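You operate a simulated robot arm through the tools that you are given. There is no shell and no other tool.

You are at the controls of a simulated two-armed robot. One attempt, no reset.

## Task
Dress the green, orange and blue rework boards to nought with the grit pad.
Fine: in that order, whole strokes, each till its depth display reads 0 and no deeper; grit on the boards alone; stand the pad in its rest.

It is judged by the outcome, as a careful person would: the job done as asked, and still so three seconds after it is handed in. It fails if anything else is knocked over, pushed out of place, dropped, spilled or broken.

## Robot
Two 7-joint arms with two-finger parallel grippers on one trunk that stands fixed in place. Base frame: the origin is at the foot of the trunk, x ahead of it, y to its left, z up. Units: cm, degrees, N and s.
The left shoulder is at [7.1, 15.6, 123], the right one opposite. Payload 3.91 kg a hand.
The tool frame of a hand sits at the grasp point between the pads (the TCP): z along the fingers, y along the line on which they close. The tips reach 3 cm beyond it. The gripper opens to 11 cm. The fingers are 2 cm wide and 1 cm thick; the gripper's body (4.8 by 11.2 cm) begins 5.5 cm behind the TCP.
Orientation is that of the tool frame in the base frame, as a unit quaternion [w, x, y, z]. With the fingers straight down and closing along the base's y, the tool's x points along the base's -x, its y along +y and its z along -z.

## Interface
- The arms move only by the tool step_arm. It takes "left_commands", "right_commands" or both (then of equal length, played together; a hand with none holds still); each is a list of rows, each an object of numbers (a shift or turn left out is 0, a gripper value left out holds the last): "dx", "dy", "dz": the shift along the tool's x, y, z in cm; "rx", "ry", "rz": the turn, a rotation vector about the tool's x, y, z in degrees; "hand": the finger opening in cm, from 0 to 11. In form: [{"dx": .., "dy": .., "dz": .., "rx": .., "ry": .., "rz": .., "hand": ..}, ...]. A call has 1 to 20 rows; each row is the pose to reach, as a shift and turn from the pose commanded when the call began, along the tool's axes at that moment. A row lasts 0.2 s, in which the tool goes at most 5 cm and 8.6 degrees; a call with a longer step from one row to the next is refused whole, and so is a gripper value outside its range. A pose out of reach is approached as far as the arm can. The call stops where the force on the tool passes 40 N (or 10 N more than at its start, if that is more) or the arm is blocked; 0.2 s more then pass. Each finger travels about 10.8 cm/s and halts on what it meets, pressing with about 43 N; the grip force reading is that of the motor and also rises with nothing between the fingers. The clock runs only during rows and for 0.2 s after the last one: add rows that repeat a pose to give the fingers time. It gives the time, the measured TCP pose, the force on the tool (base axes), the opening and the grip force at its end, in the units of the frame above (readings bear some noise), with the torque about the TCP (base axes, N m) and any sound that the robot's microphone picked up.
- Cameras (640 x 400 px; columns grow to the right, rows downward): "scene" is now at [13.62, 5.67, 148.03]; the picture's right is [0.50, -0.86, 0.00], its down [-0.39, -0.22, -0.89] and it looks along [0.77, 0.45, -0.45] (base axes); focal length 356 px, centre (320, 200). "left" rides on the left gripper at [7.2, -1.7, -10.3] in its tool frame; the picture's right is [0.23, 0.97, 0.00], its down [-0.76, 0.18, -0.62] and it looks along [-0.61, 0.14, 0.78] (tool axes); focal length 222 px, centre (320, 200). "right" rides on the right gripper at [7.2, 1.7, -10.3] in its tool frame; the picture's right is [-0.23, 0.97, 0.00], its down [-0.76, -0.18, -0.62] and it looks along [-0.61, -0.14, 0.78] (tool axes); focal length 222 px, centre (320, 200). There is no depth. A picture from a camera that has moved, and an enlarged one, comes with that camera's place and axes in the base frame and with its lens. The place of the scene camera against the robot may be out by one fixed shift of up to 1.8 cm in any direction.
- camera(camera): a new picture of that camera. It takes no simulated time.
- lift_body(by): slides the trunk up (or, below 0, down) by that many cm; the arms and the scene camera ride with it, the base frame stays. It gives what a move gives, with no picture.
- head_to(pan, tilt): turns the head with the scene camera to pan (to the left, within 86 degrees either way) and tilt (down, from -29 to 69), counted from straight ahead of the robot. It gives what a move gives.
- inspect(camera, box): a new picture of the part [left, top, right, bottom] of that camera's present view, enlarged. It takes no simulated time.
- job_done(): hands the job in; it is judged then, once.

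Nothing tells you positions but the pictures and the camera data. Unless the task says otherwise, let go and move clear before handing in.

The tools are called after "Call:" as name(argument=value, ...) on one line, values as JSON. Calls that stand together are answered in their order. step_arm: Moves the arms, as the interface text tells. Its arguments: {"type":"object","properties":{"left_commands":{"type":"array"},"right_commands":{"type":"array"}},"required":[]} The other tools are called the same way: lift_body (by) slides the trunk up or down; head_to (pan, tilt) turns the head that bears the scene camera; camera (camera) takes a picture; inspect (camera, box) takes an enlarged picture of a part of a camera's view; job_done () hands the job in.

At the start:

```text
time: 0.0
left_ee_pos: [48.57, 57.76, 121.55]
left_tool_rot: [0.001, -0.002, 1.0, 0.0]
left_ft_force: [0.8, 0.2, -0.2]
left_torque: [-0.05, 0.01, 0.0]
left_width: 11.01
left_grasp_force: 0.1
right_ee_pos: [62.79, 12.55, 114.87]
right_tool_rot: [0.001, 0.0, 1.0, 0.0]
right_ft_force: [-0.5, -0.2, -0.3]
right_torque: [-0.02, 0.0, -0.04]
right_width: 11.01
right_grasp_force: 0.0
trunk travel left (down, up): [-67.5, 26.5]
head pan, tilt: [30.1, 26.6]
```

scene: 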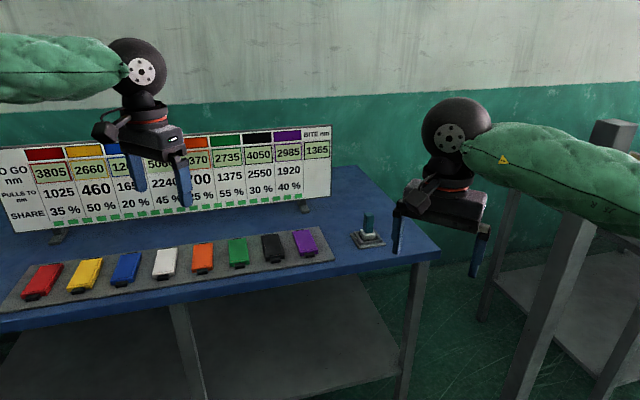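
right: 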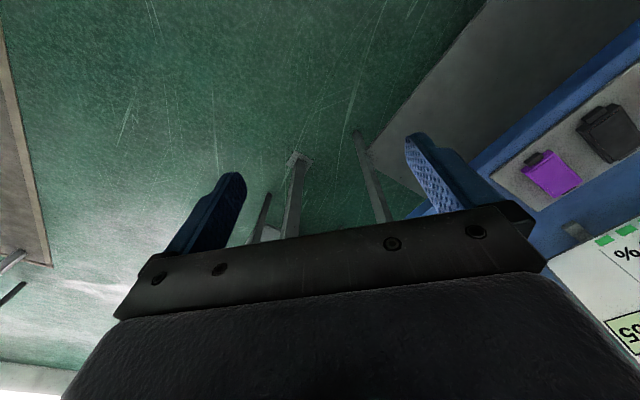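
left: 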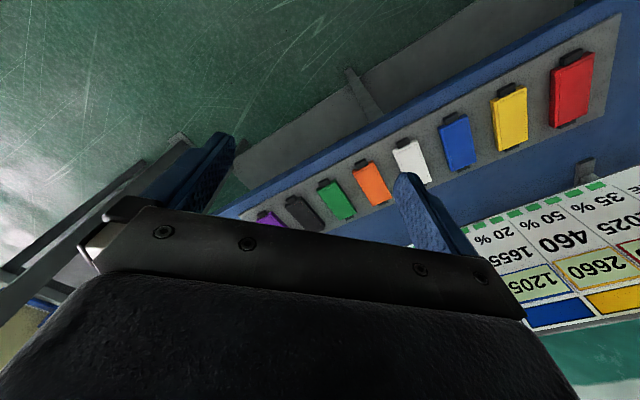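

I see a blue bench with a row of eight coloured boards, a display panel behind them and a grit pad in a rest at the right end. I'll look closer at the panel and the pad before moving.

Call:
inspect(camera="scene", box=[0, 120, 180, 235])

Call:
inspect(camera="scene", box=[170, 115, 345, 225])

Call:
inspect(camera="scene", box=[320, 190, 420, 255])

Call:
inspect(camera="scene", box=[150, 215, 340, 310])

```text
3.48 times, centred on (90, 178) of scene
camera zoom: at [13.62, 5.67, 148.03], right [0.5, -0.86, 0.0], down [-0.39, -0.22, -0.89], along [0.77, 0.45, -0.45], focal length 1239 px, centre (1120, 278)
```

zoom: 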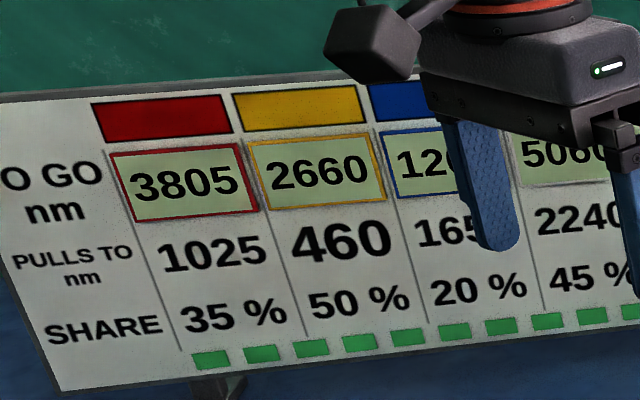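

```text
3.64 times, centred on (258, 170) of scene
camera zoom: at [13.62, 5.67, 148.03], right [0.5, -0.86, 0.0], down [-0.39, -0.22, -0.89], along [0.77, 0.45, -0.45], focal length 1296 px, centre (547, 309)
```

zoom: 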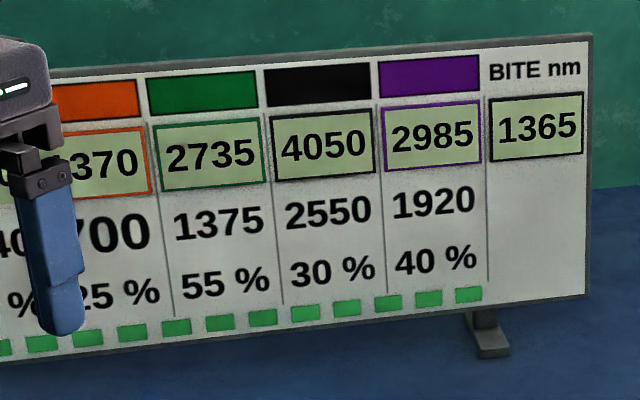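

```text
6.15 times, centred on (370, 222) of scene
camera zoom: at [13.62, 5.67, 148.03], right [0.5, -0.86, 0.0], down [-0.39, -0.22, -0.89], along [0.77, 0.45, -0.45], focal length 2192 px, centre (12, 62)
```

zoom: 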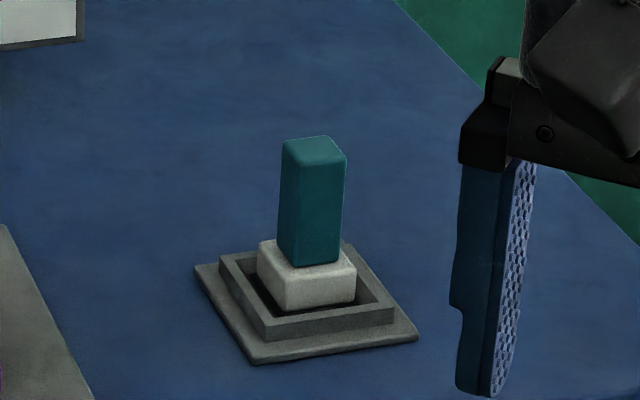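

```text
3.37 times, centred on (245, 262) of scene
camera zoom: at [13.62, 5.67, 148.03], right [0.5, -0.86, 0.0], down [-0.39, -0.22, -0.89], along [0.77, 0.45, -0.45], focal length 1200 px, centre (573, -10)
```

zoom: 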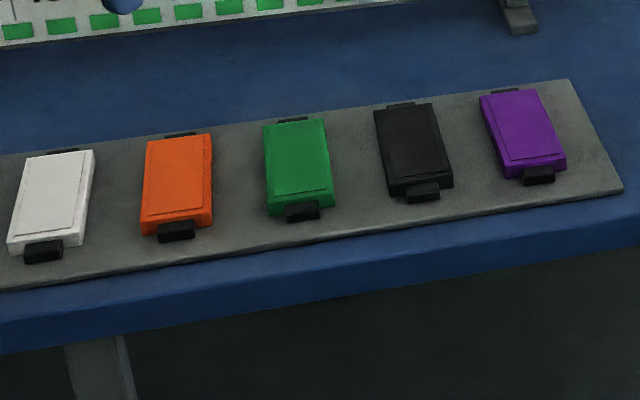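

Table-top boards look to be at roughly z≈87, in a row running diagonally to the left; the pad rest is near the right end. I'll raise the trunk to get a baseline for triangulation and to see the hidden part of the panel.

Call:
lift_body(by=20)

```text
time: 2.2
left_ee_pos: [48.7, 57.84, 141.6]
left_tool_rot: [0.0, -0.002, 1.0, 0.0]
left_ft_force: [-0.2, -0.6, -0.5]
left_torque: [0.04, 0.02, 0.02]
left_width: 11.0
left_grasp_force: 0.1
right_ee_pos: [62.81, 12.46, 134.93]
right_tool_rot: [0.001, 0.0, 1.0, 0.0]
right_ft_force: [-0.2, -0.2, 0.5]
right_torque: [-0.01, 0.01, 0.0]
right_width: 11.02
right_grasp_force: 0.0
trunk travel left (down, up): [-87.5, 6.5]
head pan, tilt: [30.1, 26.6]
```

Call:
head_to(pan=38, tilt=36)

Call:
camera(camera="scene")

Call:
camera(camera="right")

Call:
camera(camera="left")

```text
time: 2.9
left_ee_pos: [48.6, 57.81, 141.61]
left_tool_rot: [0.0, -0.002, 1.0, 0.0]
left_ft_force: [0.3, -0.3, -0.8]
left_torque: [0.02, -0.02, 0.0]
left_width: 10.98
left_grasp_force: 0.0
right_ee_pos: [62.89, 12.47, 135.0]
right_tool_rot: [0.001, 0.0, 1.0, -0.001]
right_ft_force: [0.0, -0.1, 0.7]
right_torque: [0.0, -0.04, 0.02]
right_width: 11.0
right_grasp_force: 0.0
trunk travel left (down, up): [-87.5, 6.5]
head pan, tilt: [38.0, 36.0]
```

```text
taken
camera scene: at [12.61, 6.47, 166.56], right [0.62, -0.79, 0.0], down [-0.46, -0.36, -0.81], along [0.64, 0.5, -0.59], focal length 356 px, centre (320, 200)
```

scene: 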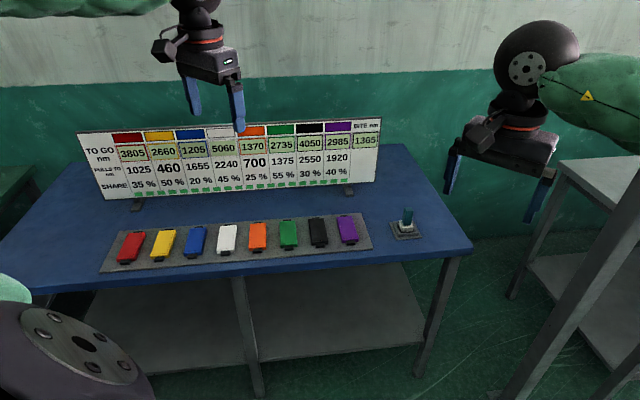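

```text
taken
camera right: at [55.68, 14.15, 145.45], right [0.23, 0.97, 0.0], down [0.76, -0.18, 0.62], along [0.61, -0.14, -0.78], focal length 222 px, centre (320, 200)
```

right: 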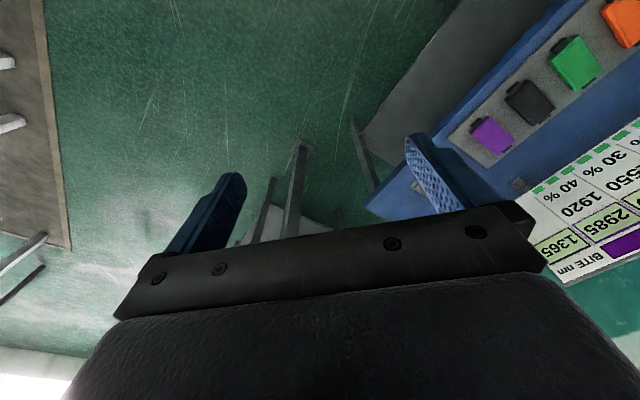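

```text
taken
camera left: at [41.39, 56.19, 151.99], right [-0.23, 0.97, 0.0], down [0.76, 0.18, 0.62], along [0.61, 0.14, -0.78], focal length 222 px, centre (320, 200)
```

left: 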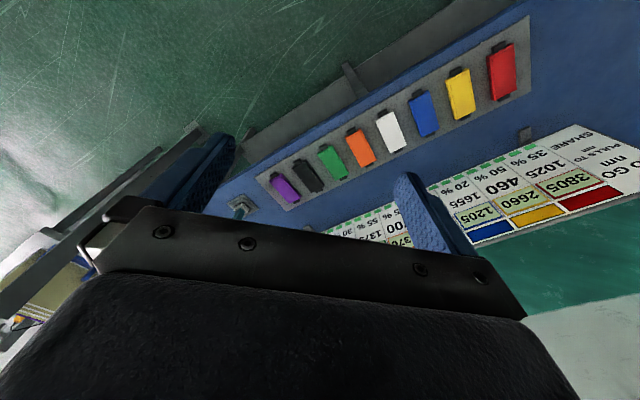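

Call:
inspect(camera="scene", box=[70, 110, 230, 210])

Call:
inspect(camera="scene", box=[225, 110, 385, 210])

Call:
inspect(camera="scene", box=[95, 200, 255, 300])

Call:
inspect(camera="scene", box=[230, 190, 374, 280])

Call:
inspect(camera="scene", box=[375, 195, 439, 245])

Call:
inspect(camera="left", box=[200, 130, 360, 230])

```text
4.00 times, centred on (150, 160) of scene
camera zoom: at [12.61, 6.47, 166.56], right [0.62, -0.79, 0.0], down [-0.46, -0.36, -0.81], along [0.64, 0.5, -0.59], focal length 1425 px, centre (1000, 360)
```

zoom: 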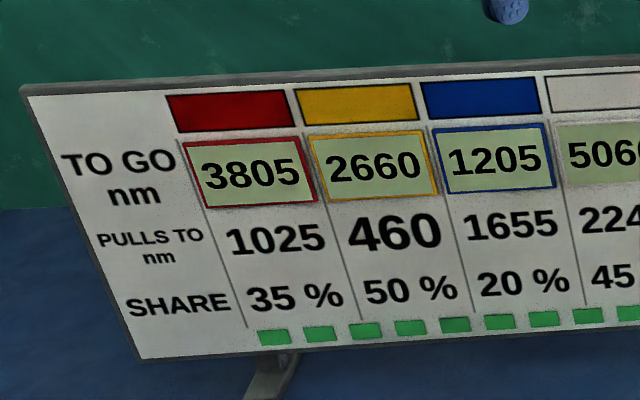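

```text
4.00 times, centred on (305, 160) of scene
camera zoom: at [12.61, 6.47, 166.56], right [0.62, -0.79, 0.0], down [-0.46, -0.36, -0.81], along [0.64, 0.5, -0.59], focal length 1425 px, centre (380, 360)
```

zoom: 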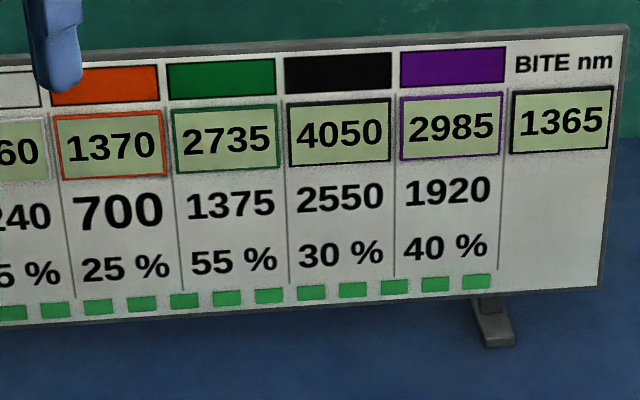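

```text
4.00 times, centred on (175, 250) of scene
camera zoom: at [12.61, 6.47, 166.56], right [0.62, -0.79, 0.0], down [-0.46, -0.36, -0.81], along [0.64, 0.5, -0.59], focal length 1425 px, centre (900, 0)
```

zoom: 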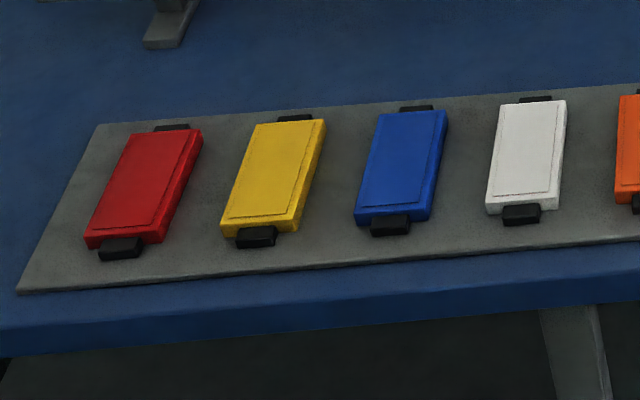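

```text
4.44 times, centred on (302, 235) of scene
camera zoom: at [12.61, 6.47, 166.56], right [0.62, -0.79, 0.0], down [-0.46, -0.36, -0.81], along [0.64, 0.5, -0.59], focal length 1583 px, centre (400, 44)
```

zoom: 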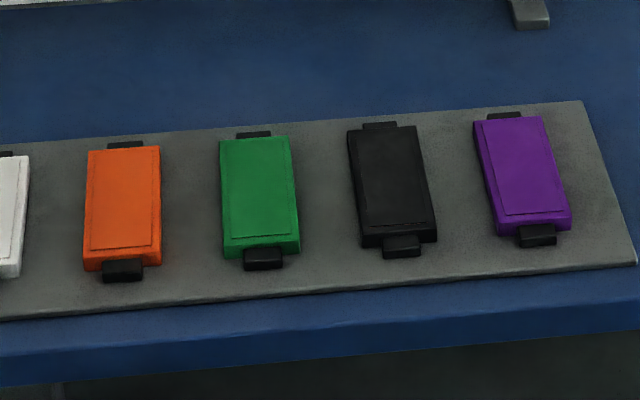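

```text
8.00 times, centred on (407, 220) of scene
camera zoom: at [12.61, 6.47, 166.56], right [0.62, -0.79, 0.0], down [-0.46, -0.36, -0.81], along [0.64, 0.5, -0.59], focal length 2850 px, centre (-376, 40)
```

zoom: 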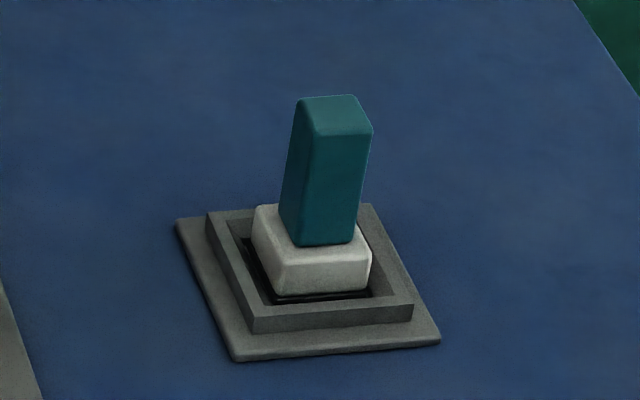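

```text
4.00 times, centred on (280, 180) of left
camera zoom: at [41.39, 56.19, 151.99], right [-0.23, 0.97, 0.0], down [0.76, 0.18, 0.62], along [0.61, 0.14, -0.78], focal length 888 px, centre (480, 280)
```

zoom: 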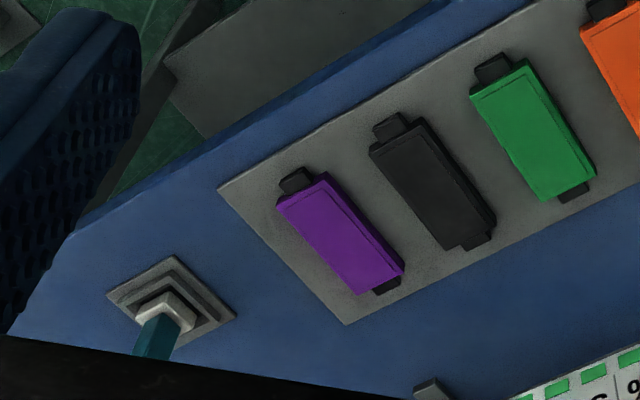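

The panel now reads: green 2735, orange 1370, blue 1205, with BITE 1365. That fits two green strokes, then one orange and one blue (the bite being pulled after each stroke). The boards are near z≈87 and the pad rest is about (104, 40). I'll lower the trunk for reach and turn the left hand to match the bench's 46° angle.

Call:
lift_body(by=-30)

Call:
step_arm(left_commands=[{"rz": -8}, {"rz": -16}, {"rz": -24}, {"rz": -32}, {"rz": -40}, {"rz": -46}])

```text
time: 5.9
left_ee_pos: [48.68, 57.78, 111.64]
left_tool_rot: [0.0, -0.002, 1.0, 0.0]
left_ft_force: [1.1, -0.3, -0.3]
left_torque: [0.01, 0.02, 0.03]
left_width: 10.99
left_grasp_force: 0.0
right_ee_pos: [62.88, 12.5, 104.99]
right_tool_rot: [0.0, 0.0, 1.0, -0.001]
right_ft_force: [-0.1, 0.1, -0.6]
right_torque: [0.0, -0.02, 0.0]
right_width: 11.04
right_grasp_force: 0.1
trunk travel left (down, up): [-57.5, 36.5]
head pan, tilt: [38.0, 36.0]
```

```text
time: 7.3
left_ee_pos: [48.59, 57.9, 111.5]
left_tool_rot: [0.002, -0.394, 0.919, 0.0]
left_ft_force: [0.7, -0.5, -0.4]
left_torque: [-0.02, 0.02, 0.03]
left_width: 10.97
left_grasp_force: 0.1
right_ee_pos: [62.9, 12.57, 104.88]
right_tool_rot: [0.0, 0.0, 1.0, 0.0]
right_ft_force: [0.4, -0.5, -0.2]
right_torque: [0.0, -0.02, -0.02]
right_width: 11.03
right_grasp_force: 0.0
trunk travel left (down, up): [-57.5, 36.5]
head pan, tilt: [38.0, 36.0]
```

Left hand is now turned to the bench angle. I'll bring it part way toward the pad at the same height and look.

Call:
step_arm(left_commands=[{"dx": -2, "dy": -4.2}, {"dx": -4, "dy": -8.4}, {"dx": -6, "dy": -12.6}, {"dx": -8, "dy": -16.8}, {"dx": -10, "dy": -21}, {"dx": -12, "dy": -25.2}, {"dx": -14, "dy": -29.4}, {"dx": -16, "dy": -33.6}])

Call:
camera(camera="left")

Call:
camera(camera="scene")

```text
time: 9.1
left_ee_pos: [84.09, 45.86, 111.32]
left_tool_rot: [0.0, -0.393, 0.92, 0.0]
left_ft_force: [-0.4, -0.1, -0.1]
left_torque: [0.01, 0.03, 0.0]
left_width: 11.0
left_grasp_force: 0.2
right_ee_pos: [62.9, 12.39, 104.71]
right_tool_rot: [-0.001, 0.001, 1.0, -0.001]
right_ft_force: [0.5, 0.4, -0.5]
right_torque: [-0.01, 0.05, -0.03]
right_width: 11.0
right_grasp_force: 0.0
trunk travel left (down, up): [-57.5, 36.5]
head pan, tilt: [38.0, 36.0]
```

```text
taken
camera left: at [80.41, 39.57, 121.72], right [-0.86, 0.51, 0.0], down [0.4, 0.67, 0.62], along [0.32, 0.54, -0.78], focal length 222 px, centre (320, 200)
```

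left: 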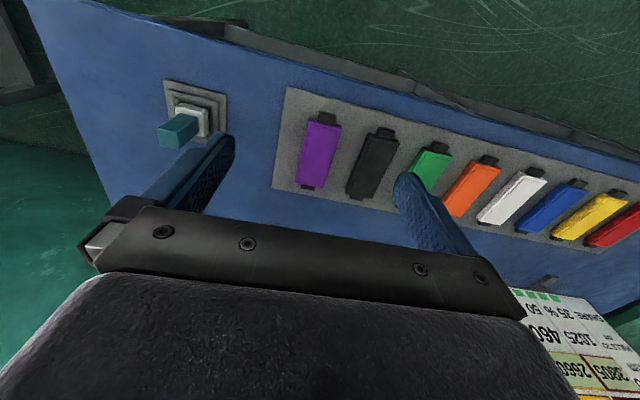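

```text
taken
camera scene: at [12.79, 6.36, 136.53], right [0.62, -0.79, 0.0], down [-0.46, -0.36, -0.81], along [0.64, 0.5, -0.59], focal length 356 px, centre (320, 200)
```

scene: 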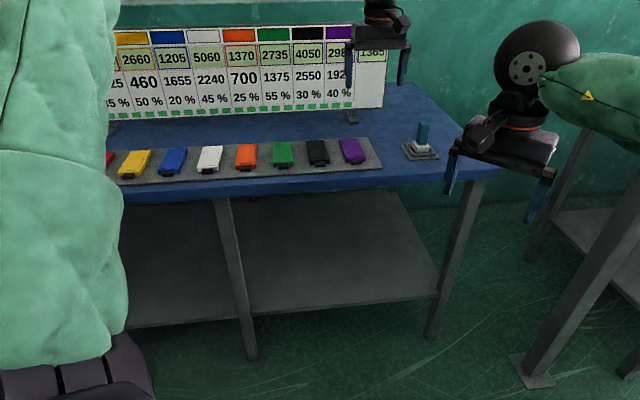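

The pad handle and boards come into clearer view. I'll zoom in to place the pad and boards more precisely.

Call:
inspect(camera="left", box=[136, 60, 248, 160])

Call:
inspect(camera="left", box=[270, 80, 430, 210])

Call:
inspect(camera="left", box=[400, 110, 640, 260])

Call:
inspect(camera="scene", box=[390, 110, 454, 165])

```text
4.00 times, centred on (192, 110) of left
camera zoom: at [80.41, 39.57, 121.72], right [-0.86, 0.51, 0.0], down [0.4, 0.67, 0.62], along [0.32, 0.54, -0.78], focal length 888 px, centre (832, 560)
```

zoom: 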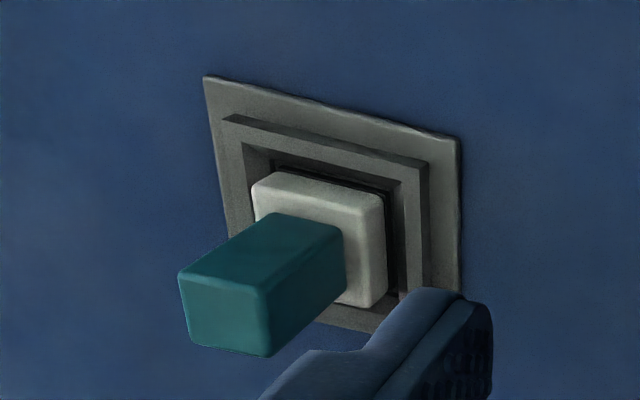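

```text
3.08 times, centred on (350, 145) of left
camera zoom: at [80.41, 39.57, 121.72], right [-0.86, 0.51, 0.0], down [0.4, 0.67, 0.62], along [0.32, 0.54, -0.78], focal length 684 px, centre (228, 369)
```

zoom: 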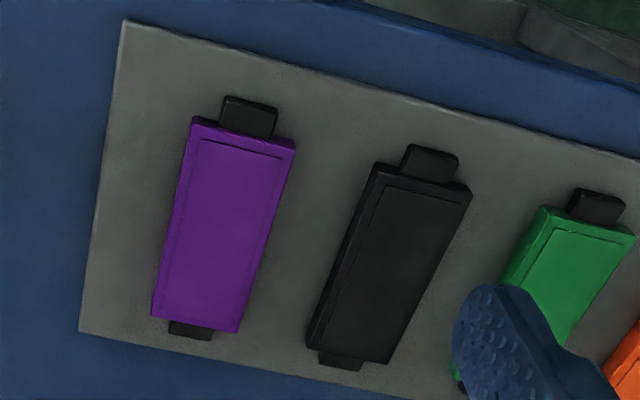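

```text
2.67 times, centred on (520, 185) of left
camera zoom: at [80.41, 39.57, 121.72], right [-0.86, 0.51, 0.0], down [0.4, 0.67, 0.62], along [0.32, 0.54, -0.78], focal length 592 px, centre (-213, 240)
```

zoom: 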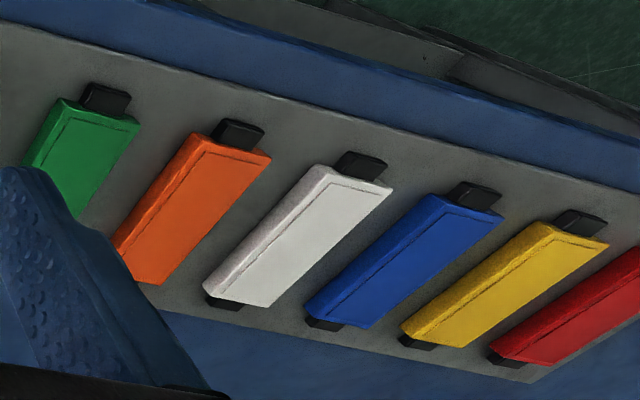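

```text
7.27 times, centred on (422, 138) of scene
camera zoom: at [12.79, 6.36, 136.53], right [0.62, -0.79, 0.0], down [-0.46, -0.36, -0.81], along [0.64, 0.5, -0.59], focal length 2591 px, centre (-422, 654)
```

zoom: 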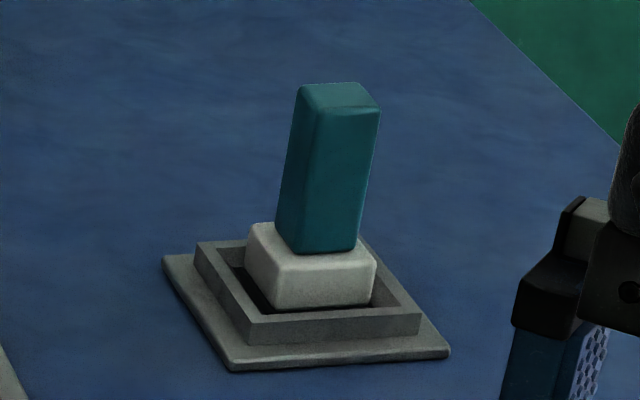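

The handle is about 2.6 cm square at (102.8, 39.9), spanning z≈89.5 to 95, and aligned with the bench. Next I'll test whether the hand can hover above it with the tool vertical.

Call:
step_arm(left_commands=[{"dx": -2.15, "dy": -4.4}, {"dx": -4.3, "dy": -8.8}, {"dx": -6.45, "dy": -13.2}, {"dx": -8.6, "dy": -17.65}, {"dx": -8.6, "dy": -17.65}])

Call:
camera(camera="left")

```text
time: 10.3
left_ee_pos: [99.68, 40.66, 111.57]
left_tool_rot: [0.002, -0.392, 0.92, 0.0]
left_ft_force: [0.2, -0.4, -0.9]
left_torque: [0.0, -0.02, -0.01]
left_width: 11.01
left_grasp_force: 0.1
left hand out of reach, approached as far as the arm can: row 4, 5
right_ee_pos: [62.76, 12.44, 105.08]
right_tool_rot: [0.0, 0.0, 1.0, 0.0]
right_ft_force: [0.2, -1.2, 1.1]
right_torque: [0.03, 0.02, 0.04]
right_width: 11.0
right_grasp_force: 0.1
trunk travel left (down, up): [-57.5, 36.5]
head pan, tilt: [38.0, 36.0]
```

```text
taken
camera left: at [95.94, 34.39, 122.05], right [-0.86, 0.51, 0.0], down [0.4, 0.67, 0.63], along [0.32, 0.54, -0.78], focal length 222 px, centre (320, 200)
```

left: 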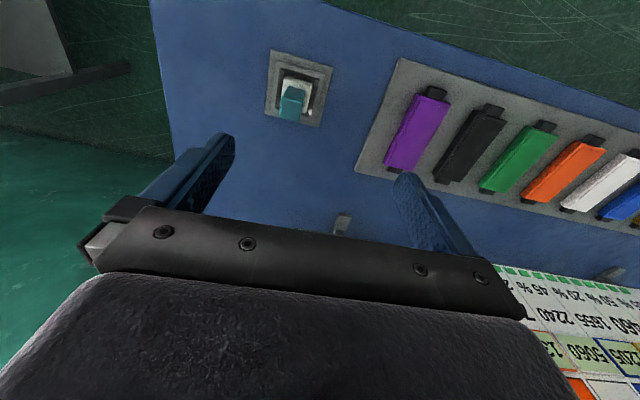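

Vertical reach stops about 3 cm short. I'll tilt the tool 20° outward (toward the far side of the bench), which brings the wrist nearer.

Call:
step_arm(left_commands=[{"ry": -7}, {"ry": -14}, {"ry": -20}, {"ry": -20}])

Call:
camera(camera="left")

```text
time: 11.3
left_ee_pos: [99.98, 40.66, 111.58]
left_tool_rot: [0.16, -0.386, 0.906, 0.068]
left_ft_force: [0.6, 0.6, 0.1]
left_torque: [0.04, -0.03, 0.02]
left_width: 11.0
left_grasp_force: 0.1
right_ee_pos: [62.85, 12.51, 105.08]
right_tool_rot: [0.0, 0.0, 1.0, 0.0]
right_ft_force: [-0.6, 0.2, 0.2]
right_torque: [-0.01, 0.03, 0.02]
right_width: 10.99
right_grasp_force: 0.1
trunk travel left (down, up): [-57.5, 36.5]
head pan, tilt: [38.0, 36.0]
```

```text
taken
camera left: at [94.01, 32.1, 118.85], right [-0.85, 0.52, -0.08], down [0.22, 0.48, 0.85], along [0.48, 0.7, -0.53], focal length 222 px, centre (320, 200)
```

left: 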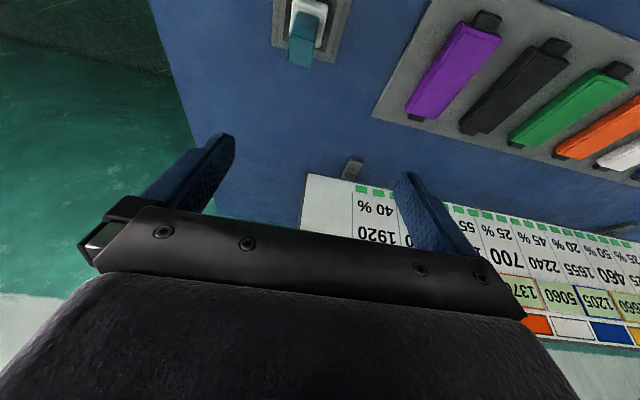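

The commanded pose reset to where the arm stopped, and the tilt is right. Now I'll move to a hover over the handle at z≈104 and check it.

Call:
step_arm(left_commands=[{"dx": 0.64, "dy": -1.28, "dz": 3.8}, {"dx": 1.275, "dy": -2.56, "dz": 7.6}, {"dx": 1.275, "dy": -2.56, "dz": 7.6}])

Call:
camera(camera="left")

Call:
camera(camera="scene")

```text
time: 12.1
left_ee_pos: [102.21, 39.93, 104.24]
left_tool_rot: [0.162, -0.386, 0.906, 0.066]
left_ft_force: [1.2, -0.6, 0.2]
left_torque: [0.03, -0.02, -0.02]
left_width: 10.99
left_grasp_force: 0.0
left hand out of reach, approached as far as the arm can: row 2, 3
right_ee_pos: [62.77, 12.41, 105.03]
right_tool_rot: [0.0, 0.0, 1.0, 0.0]
right_ft_force: [0.2, -0.1, 0.5]
right_torque: [-0.01, 0.0, 0.0]
right_width: 11.03
right_grasp_force: 0.1
trunk travel left (down, up): [-57.5, 36.5]
head pan, tilt: [38.0, 36.0]
```

```text
taken
camera left: at [96.19, 31.4, 111.47], right [-0.85, 0.52, -0.08], down [0.22, 0.49, 0.85], along [0.48, 0.7, -0.53], focal length 222 px, centre (320, 200)
```

left: 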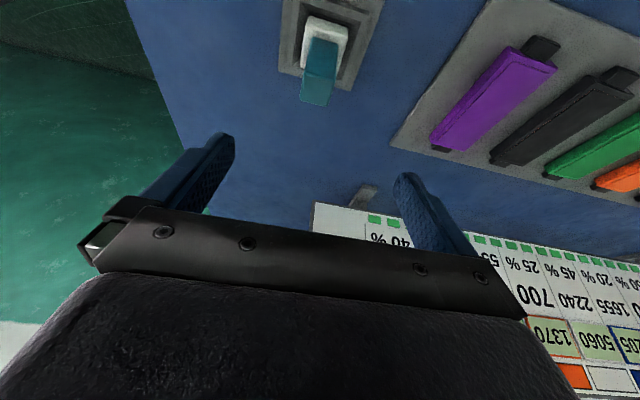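

```text
taken
camera scene: at [12.51, 6.39, 136.58], right [0.62, -0.79, 0.0], down [-0.46, -0.36, -0.81], along [0.64, 0.5, -0.59], focal length 356 px, centre (320, 200)
```

scene: 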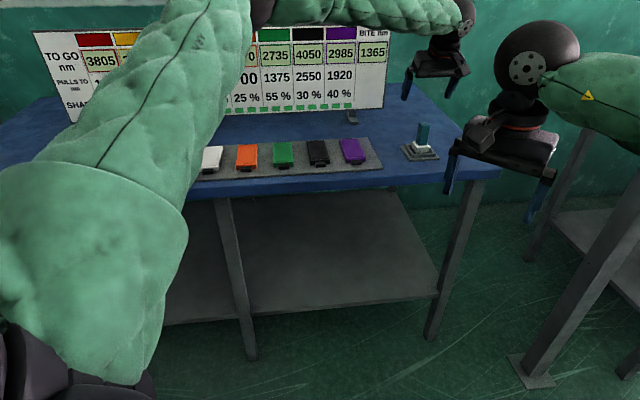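

Nearly there: 0.6 cm short at this height. I'll go lower, where the reach should be better, keeping the fingers well either side of the handle.

Call:
step_arm(left_commands=[{"dx": 0.89, "dy": -0.22, "dz": 3.0}, {"dx": 1.77, "dy": -0.45, "dz": 6.0}, {"dx": 1.77, "dy": -0.45, "dz": 6.0}])

Call:
camera(camera="left")

```text
time: 12.9
left_ee_pos: [101.11, 40.51, 98.45]
left_tool_rot: [0.161, -0.386, 0.906, 0.067]
left_ft_force: [-0.1, 0.3, -0.5]
left_torque: [0.03, 0.01, -0.02]
left_width: 10.99
left_grasp_force: 0.1
left hand out of reach, approached as far as the arm can: row 1, 2, 3
right_ee_pos: [62.93, 12.42, 104.84]
right_tool_rot: [0.0, 0.0, 1.0, 0.0]
right_ft_force: [-0.2, -0.5, -0.2]
right_torque: [0.0, -0.05, 0.01]
right_width: 10.99
right_grasp_force: 0.1
trunk travel left (down, up): [-57.5, 36.5]
head pan, tilt: [38.0, 36.0]
```

```text
taken
camera left: at [95.18, 32.05, 105.78], right [-0.85, 0.52, -0.08], down [0.22, 0.49, 0.85], along [0.48, 0.7, -0.53], focal length 222 px, centre (320, 200)
```

left: 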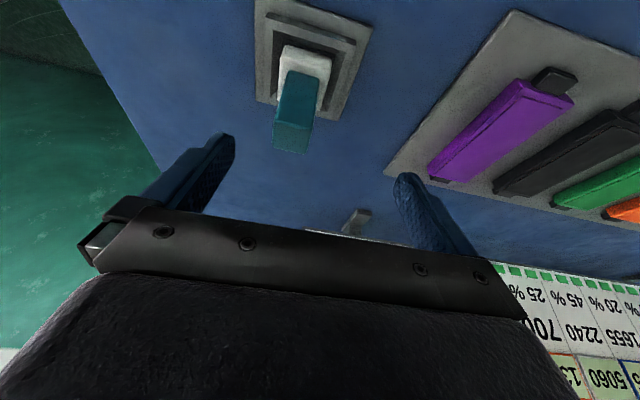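

Reach shrinks going lower, so lowering the trunk further should help. Before that I'll lift the hand away and check the surroundings of the right arm.

Call:
step_arm(left_commands=[{"dx": -1.5, "dz": -4.5}, {"dx": -3, "dz": -9}, {"dx": -4.5, "dz": -13.5}, {"dx": -5.5, "dz": -17}])

Call:
head_to(pan=-25, tilt=40)

Call:
camera(camera="scene")

```text
time: 13.9
left_ee_pos: [100.8, 39.85, 116.41]
left_tool_rot: [0.161, -0.386, 0.906, 0.067]
left_ft_force: [-0.4, 0.1, -0.4]
left_torque: [-0.02, 0.03, 0.01]
left_width: 10.98
left_grasp_force: 0.1
right_ee_pos: [62.84, 12.41, 104.93]
right_tool_rot: [0.0, 0.0, 1.0, 0.0]
right_ft_force: [0.5, 0.7, 0.4]
right_torque: [-0.04, 0.04, -0.01]
right_width: 11.01
right_grasp_force: 0.1
trunk travel left (down, up): [-57.5, 36.5]
head pan, tilt: [38.0, 36.0]
```

```text
time: 15.2
left_ee_pos: [100.78, 39.93, 116.4]
left_tool_rot: [0.161, -0.386, 0.906, 0.068]
left_ft_force: [0.9, 0.2, -0.6]
left_torque: [-0.02, -0.03, 0.0]
left_width: 11.0
left_grasp_force: 0.0
right_ee_pos: [62.76, 12.55, 104.98]
right_tool_rot: [0.0, -0.001, 1.0, -0.001]
right_ft_force: [-0.2, 0.3, -0.5]
right_torque: [-0.05, -0.01, -0.04]
right_width: 11.03
right_grasp_force: 0.1
trunk travel left (down, up): [-57.5, 36.5]
head pan, tilt: [-25.0, 40.0]
```

```text
taken
camera scene: at [13.42, -2.54, 135.95], right [-0.42, -0.91, 0.0], down [-0.58, 0.27, -0.77], along [0.69, -0.32, -0.64], focal length 356 px, centre (320, 200)
```

scene: 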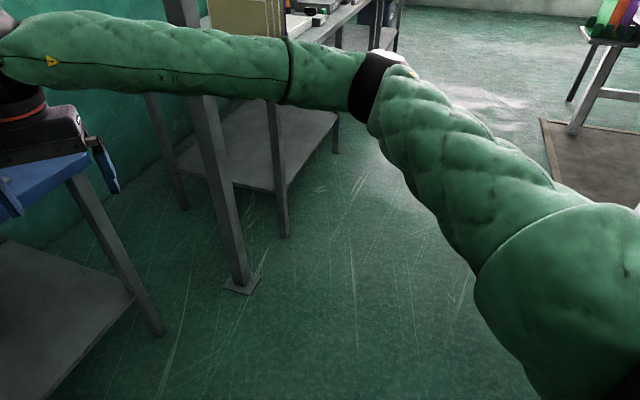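

The right arm is clear of everything below it. I'll lower the trunk 16 cm and swing the head back to the bench.

Call:
lift_body(by=-16)

Call:
head_to(pan=32, tilt=28)

Call:
camera(camera="scene")

Call:
camera(camera="left")

```text
time: 17.0
left_ee_pos: [100.81, 39.83, 100.42]
left_tool_rot: [0.162, -0.386, 0.906, 0.068]
left_ft_force: [-0.1, -0.9, 0.4]
left_torque: [0.0, -0.03, 0.02]
left_width: 11.0
left_grasp_force: 0.1
right_ee_pos: [62.85, 12.47, 88.94]
right_tool_rot: [0.0, 0.0, 1.0, 0.001]
right_ft_force: [0.0, -0.7, 0.6]
right_torque: [0.03, -0.01, -0.03]
right_width: 11.0
right_grasp_force: 0.1
trunk travel left (down, up): [-41.5, 52.5]
head pan, tilt: [-25.0, 40.0]
```

```text
time: 18.3
left_ee_pos: [100.67, 39.94, 100.37]
left_tool_rot: [0.161, -0.387, 0.905, 0.068]
left_ft_force: [-0.3, 0.5, 0.4]
left_torque: [0.03, 0.01, 0.01]
left_width: 11.01
left_grasp_force: 0.1
right_ee_pos: [62.89, 12.46, 88.84]
right_tool_rot: [0.0, 0.0, 1.0, 0.0]
right_ft_force: [0.2, 0.5, 0.1]
right_torque: [-0.02, -0.04, -0.01]
right_width: 11.0
right_grasp_force: 0.1
trunk travel left (down, up): [-41.5, 52.5]
head pan, tilt: [32.0, 28.0]
```

```text
taken
camera scene: at [13.45, 5.88, 121.8], right [0.53, -0.85, 0.0], down [-0.4, -0.25, -0.88], along [0.75, 0.47, -0.47], focal length 356 px, centre (320, 200)
```

scene: 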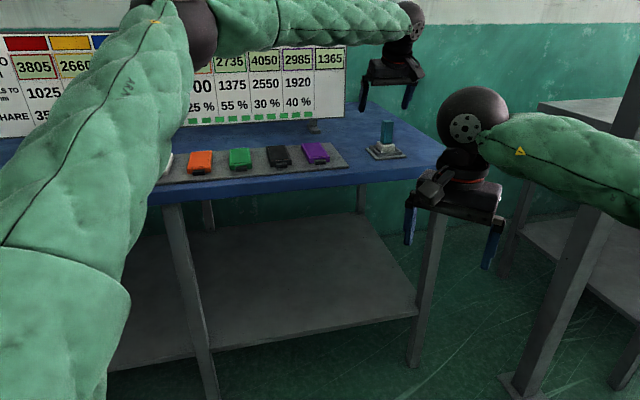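

```text
taken
camera left: at [94.86, 31.39, 107.65], right [-0.85, 0.52, -0.08], down [0.22, 0.49, 0.85], along [0.48, 0.7, -0.53], focal length 222 px, centre (320, 200)
```

left: 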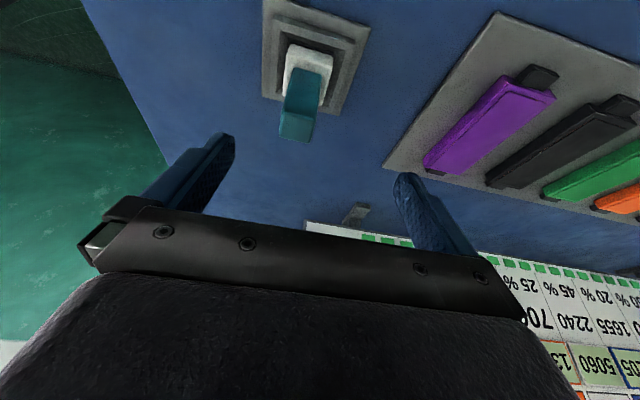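

Now the hand is at z≈100 near the pad with the trunk lower. I'll zoom to refine the handle position.

Call:
inspect(camera="left", box=[250, 0, 378, 150])

Call:
inspect(camera="scene", box=[340, 60, 440, 170])

```text
2.67 times, centred on (314, 75) of left
camera zoom: at [94.86, 31.39, 107.65], right [-0.85, 0.52, -0.08], down [0.22, 0.49, 0.85], along [0.48, 0.7, -0.53], focal length 592 px, centre (336, 533)
```

zoom: 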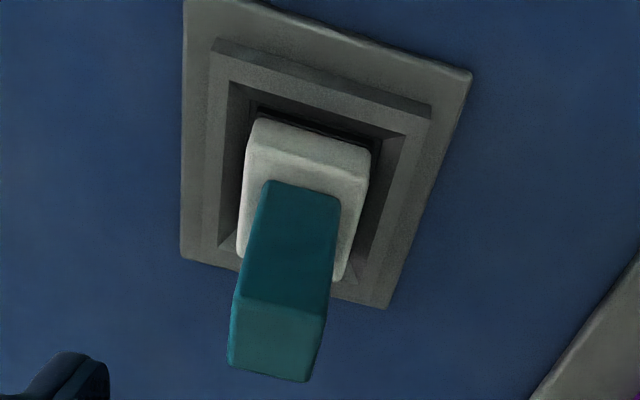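

```text
3.64 times, centred on (390, 115) of scene
camera zoom: at [13.45, 5.88, 121.8], right [0.53, -0.85, 0.0], down [-0.4, -0.25, -0.88], along [0.75, 0.47, -0.47], focal length 1296 px, centre (66, 509)
```

zoom: 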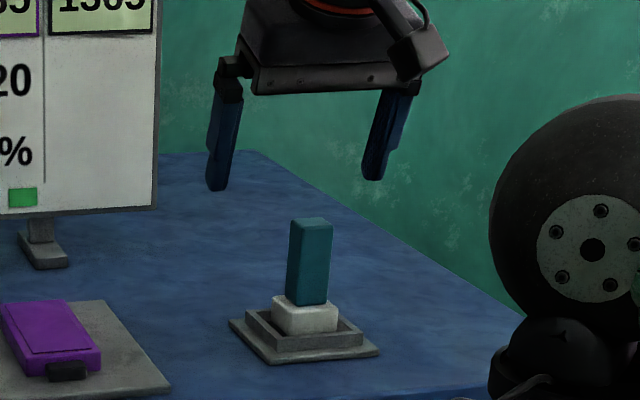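

Refined: handle centre (103.45, 39.86), top z≈94.1, block top z≈88.5. I'll move to just above it and check the reach.

Call:
step_arm(left_commands=[{"dx": -0.93, "dy": -2.06, "dz": 2.9}, {"dx": -0.93, "dy": -2.06, "dz": 2.9}])

Call:
camera(camera="left")

```text
time: 18.9
left_ee_pos: [102.86, 40.09, 97.91]
left_tool_rot: [0.164, -0.386, 0.905, 0.066]
left_ft_force: [-0.7, -0.3, 0.4]
left_torque: [-0.01, 0.02, -0.01]
left_width: 11.02
left_grasp_force: 0.0
left hand out of reach, approached as far as the arm can: row 1, 2
right_ee_pos: [62.73, 12.46, 89.01]
right_tool_rot: [0.0, 0.0, 1.0, 0.0]
right_ft_force: [-0.1, -0.1, 0.3]
right_torque: [-0.02, 0.0, 0.04]
right_width: 10.99
right_grasp_force: 0.1
trunk travel left (down, up): [-41.5, 52.5]
head pan, tilt: [32.0, 28.0]
```

```text
taken
camera left: at [96.82, 31.48, 105.33], right [-0.85, 0.52, -0.08], down [0.22, 0.49, 0.85], along [0.48, 0.7, -0.52], focal length 222 px, centre (320, 200)
```

left: 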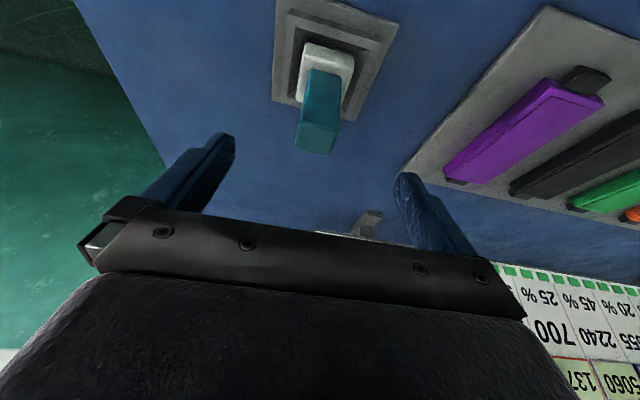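

Still 0.6 cm short, so I'll tilt another 15° (35° in all), which shortens the wrist's reach.

Call:
step_arm(left_commands=[{"dz": -1, "ry": -7.5}, {"dz": -1, "ry": -15}, {"dz": -1, "ry": -15}])

Call:
camera(camera="left")

```text
time: 19.7
left_ee_pos: [102.52, 39.89, 98.93]
left_tool_rot: [0.277, -0.374, 0.877, 0.117]
left_ft_force: [0.0, -0.1, 0.7]
left_torque: [-0.03, -0.02, 0.01]
left_width: 10.99
left_grasp_force: 0.0
right_ee_pos: [62.74, 12.47, 88.84]
right_tool_rot: [0.001, 0.0, 1.0, 0.0]
right_ft_force: [-0.8, 0.0, -0.6]
right_torque: [0.01, -0.03, 0.04]
right_width: 11.02
right_grasp_force: 0.0
trunk travel left (down, up): [-41.5, 52.5]
head pan, tilt: [32.0, 28.0]
```

```text
taken
camera left: at [95.67, 30.21, 103.29], right [-0.83, 0.54, -0.13], down [0.05, 0.31, 0.95], along [0.55, 0.78, -0.29], focal length 222 px, centre (320, 200)
```

left: 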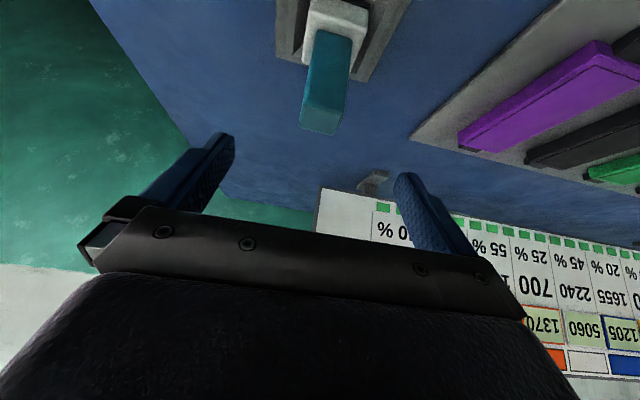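

Now with 35° tilt I'll move over the handle and check.

Call:
step_arm(left_commands=[{"dx": 0.87, "dy": -0.69, "dz": 2.32}, {"dx": 0.87, "dy": -0.69, "dz": 2.32}])

Call:
camera(camera="left")

Call:
inspect(camera="scene", box=[340, 60, 440, 170])

```text
time: 20.3
left_ee_pos: [103.41, 39.61, 96.37]
left_tool_rot: [0.277, -0.374, 0.877, 0.117]
left_ft_force: [0.1, -0.6, 0.1]
left_torque: [0.01, 0.02, 0.01]
left_width: 10.99
left_grasp_force: 0.0
right_ee_pos: [62.77, 12.47, 88.99]
right_tool_rot: [0.0, 0.0, 1.0, 0.0]
right_ft_force: [0.6, 0.0, -0.1]
right_torque: [-0.01, 0.0, -0.04]
right_width: 11.01
right_grasp_force: 0.0
trunk travel left (down, up): [-41.5, 52.5]
head pan, tilt: [32.0, 28.0]
```

```text
taken
camera left: at [96.46, 30.09, 100.83], right [-0.83, 0.54, -0.13], down [0.05, 0.31, 0.95], along [0.55, 0.78, -0.29], focal length 222 px, centre (320, 200)
```

left: 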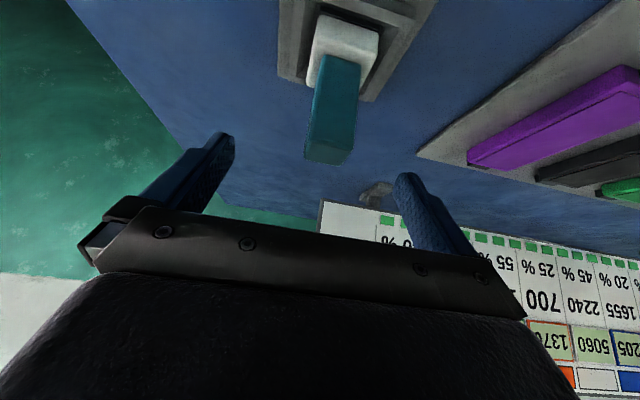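

```text
3.64 times, centred on (390, 115) of scene
camera zoom: at [13.36, 5.86, 121.83], right [0.53, -0.85, 0.0], down [-0.4, -0.25, -0.88], along [0.75, 0.47, -0.47], focal length 1296 px, centre (66, 509)
```

zoom: 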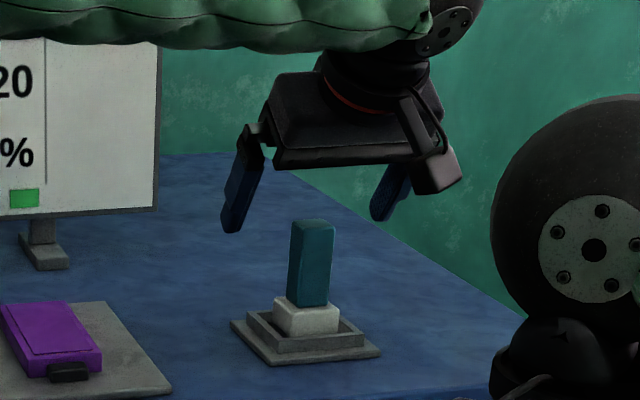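

I'm over the handle with reach to spare. I'll zoom to centre the fingers on it before descending.

Call:
inspect(camera="left", box=[200, 40, 424, 200])

```text
2.50 times, centred on (312, 120) of left
camera zoom: at [96.46, 30.09, 100.83], right [-0.83, 0.54, -0.13], down [0.05, 0.31, 0.95], along [0.55, 0.78, -0.29], focal length 555 px, centre (340, 400)
```

zoom: 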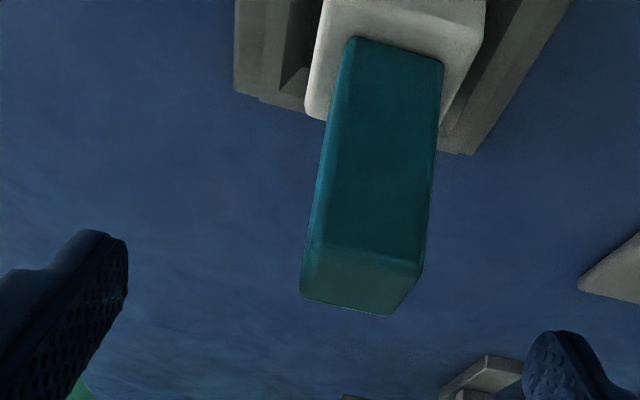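

The handle centre agrees to within a millimetre of my estimate. Descending to straddle it.

Call:
step_arm(left_commands=[{"dx": 1.05, "dy": 0.17, "dz": 1.7}, {"dx": 2.1, "dy": 0.17, "dz": 3.37}, {"dx": 2.1, "dy": 0.17, "dz": 3.37, "hand": 6}, {"dx": 2.1, "dy": 0.17, "dz": 3.37, "hand": 3.6}, {"dx": 2.1, "dy": 0.17, "dz": 3.37, "hand": 3.6}])

Call:
camera(camera="left")

Call:
inspect(camera="scene", box=[340, 60, 440, 170])

```text
time: 21.5
left_ee_pos: [103.47, 40.05, 92.6]
left_tool_rot: [0.277, -0.373, 0.877, 0.117]
left_ft_force: [0.0, 0.9, -0.3]
left_torque: [-0.01, 0.0, 0.01]
left_width: 3.59
left_grasp_force: 0.1
right_ee_pos: [62.76, 12.44, 88.88]
right_tool_rot: [-0.001, 0.0, 1.0, 0.001]
right_ft_force: [0.7, -0.7, -0.9]
right_torque: [0.02, -0.01, 0.02]
right_width: 10.99
right_grasp_force: 0.1
trunk travel left (down, up): [-41.5, 52.5]
head pan, tilt: [32.0, 28.0]
```

```text
taken
camera left: at [96.58, 30.35, 96.86], right [-0.83, 0.54, -0.13], down [0.05, 0.31, 0.95], along [0.55, 0.78, -0.29], focal length 222 px, centre (320, 200)
```

left: 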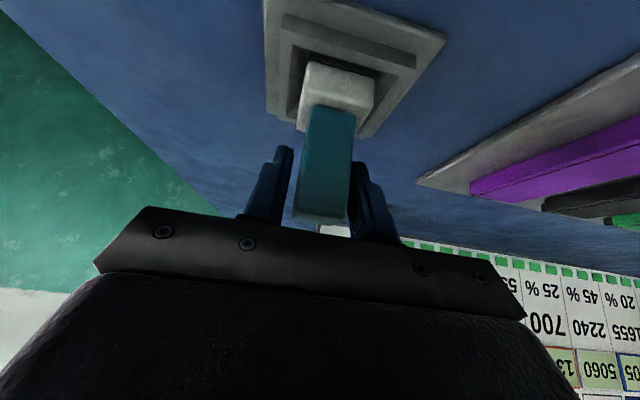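

```text
3.64 times, centred on (390, 115) of scene
camera zoom: at [13.44, 5.88, 121.81], right [0.53, -0.85, 0.0], down [-0.4, -0.25, -0.88], along [0.75, 0.47, -0.47], focal length 1296 px, centre (66, 509)
```

zoom: 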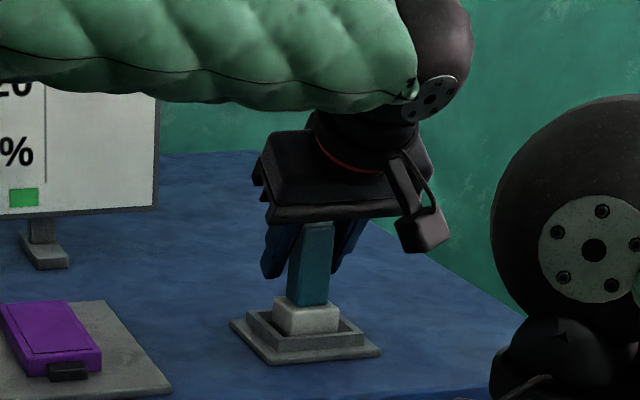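

The fingers flank the handle. Zooming to check they're centred before I squeeze.

Call:
inspect(camera="left", box=[230, 60, 422, 260])

Call:
inspect(camera="scene", box=[370, 105, 420, 165])

```text
2.00 times, centred on (326, 160) of left
camera zoom: at [96.58, 30.35, 96.86], right [-0.83, 0.54, -0.13], down [0.05, 0.31, 0.95], along [0.55, 0.78, -0.29], focal length 444 px, centre (308, 280)
```

zoom: 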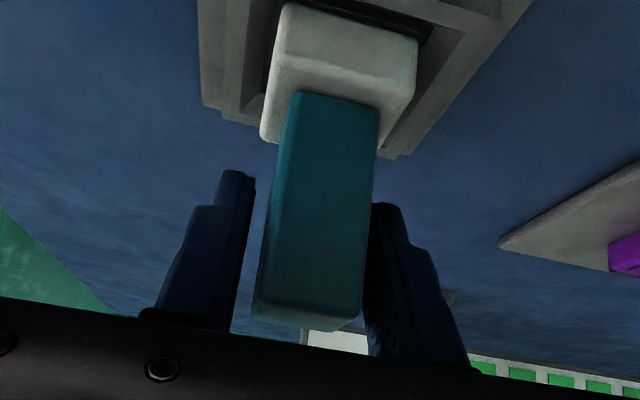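

```text
6.67 times, centred on (395, 135) of scene
camera zoom: at [13.44, 5.88, 121.81], right [0.53, -0.85, 0.0], down [-0.4, -0.25, -0.88], along [0.75, 0.47, -0.47], focal length 2375 px, centre (-180, 633)
```

zoom: 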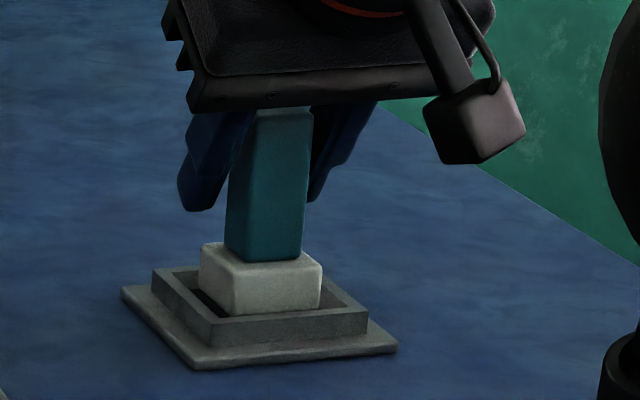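

The handle is centred to within a millimetre. Closing the gripper now.

Call:
step_arm(left_commands=[{"hand": 2.9}, {"hand": 2.6}, {"hand": 1.5}, {"hand": 0.5}, {"hand": 0.5}])

Call:
inspect(camera="left", box=[230, 60, 422, 260])

Call:
inspect(camera="scene", box=[370, 105, 420, 165])

```text
time: 22.7
left_ee_pos: [103.5, 39.93, 92.58]
left_tool_rot: [0.278, -0.374, 0.877, 0.117]
left_ft_force: [-0.4, -0.3, 1.1]
left_torque: [0.0, 0.03, -0.01]
left_width: 2.55
left_grasp_force: 43.4
right_ee_pos: [62.89, 12.48, 88.93]
right_tool_rot: [0.0, 0.001, 1.0, 0.0]
right_ft_force: [0.1, 0.5, 0.0]
right_torque: [0.02, 0.03, 0.02]
right_width: 10.97
right_grasp_force: 0.1
trunk travel left (down, up): [-41.5, 52.5]
head pan, tilt: [32.0, 28.0]
```

```text
2.00 times, centred on (326, 160) of left
camera zoom: at [96.59, 30.35, 96.86], right [-0.83, 0.54, -0.13], down [0.05, 0.31, 0.95], along [0.55, 0.78, -0.29], focal length 444 px, centre (308, 280)
```

zoom: 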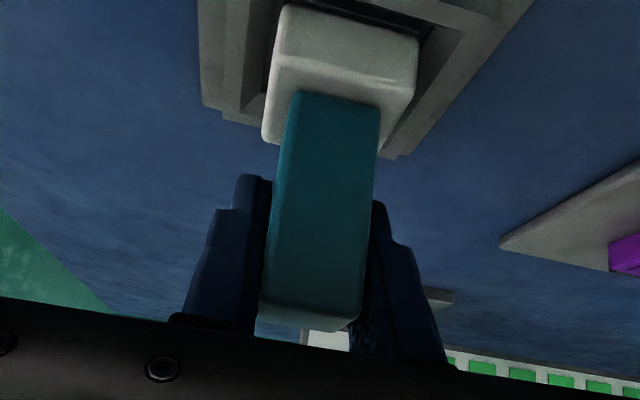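

```text
6.67 times, centred on (395, 135) of scene
camera zoom: at [13.44, 5.88, 121.8], right [0.53, -0.85, 0.0], down [-0.4, -0.25, -0.88], along [0.75, 0.47, -0.47], focal length 2375 px, centre (-180, 633)
```

zoom: 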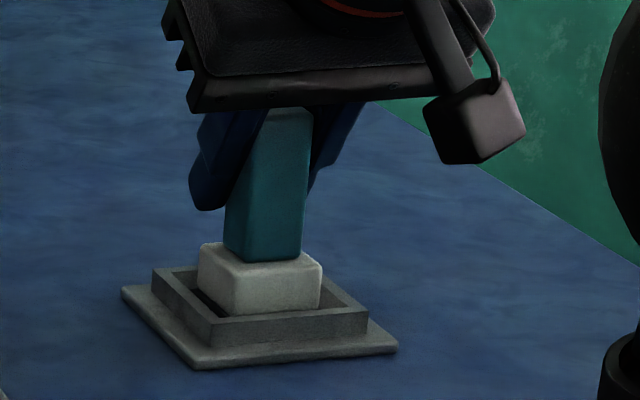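

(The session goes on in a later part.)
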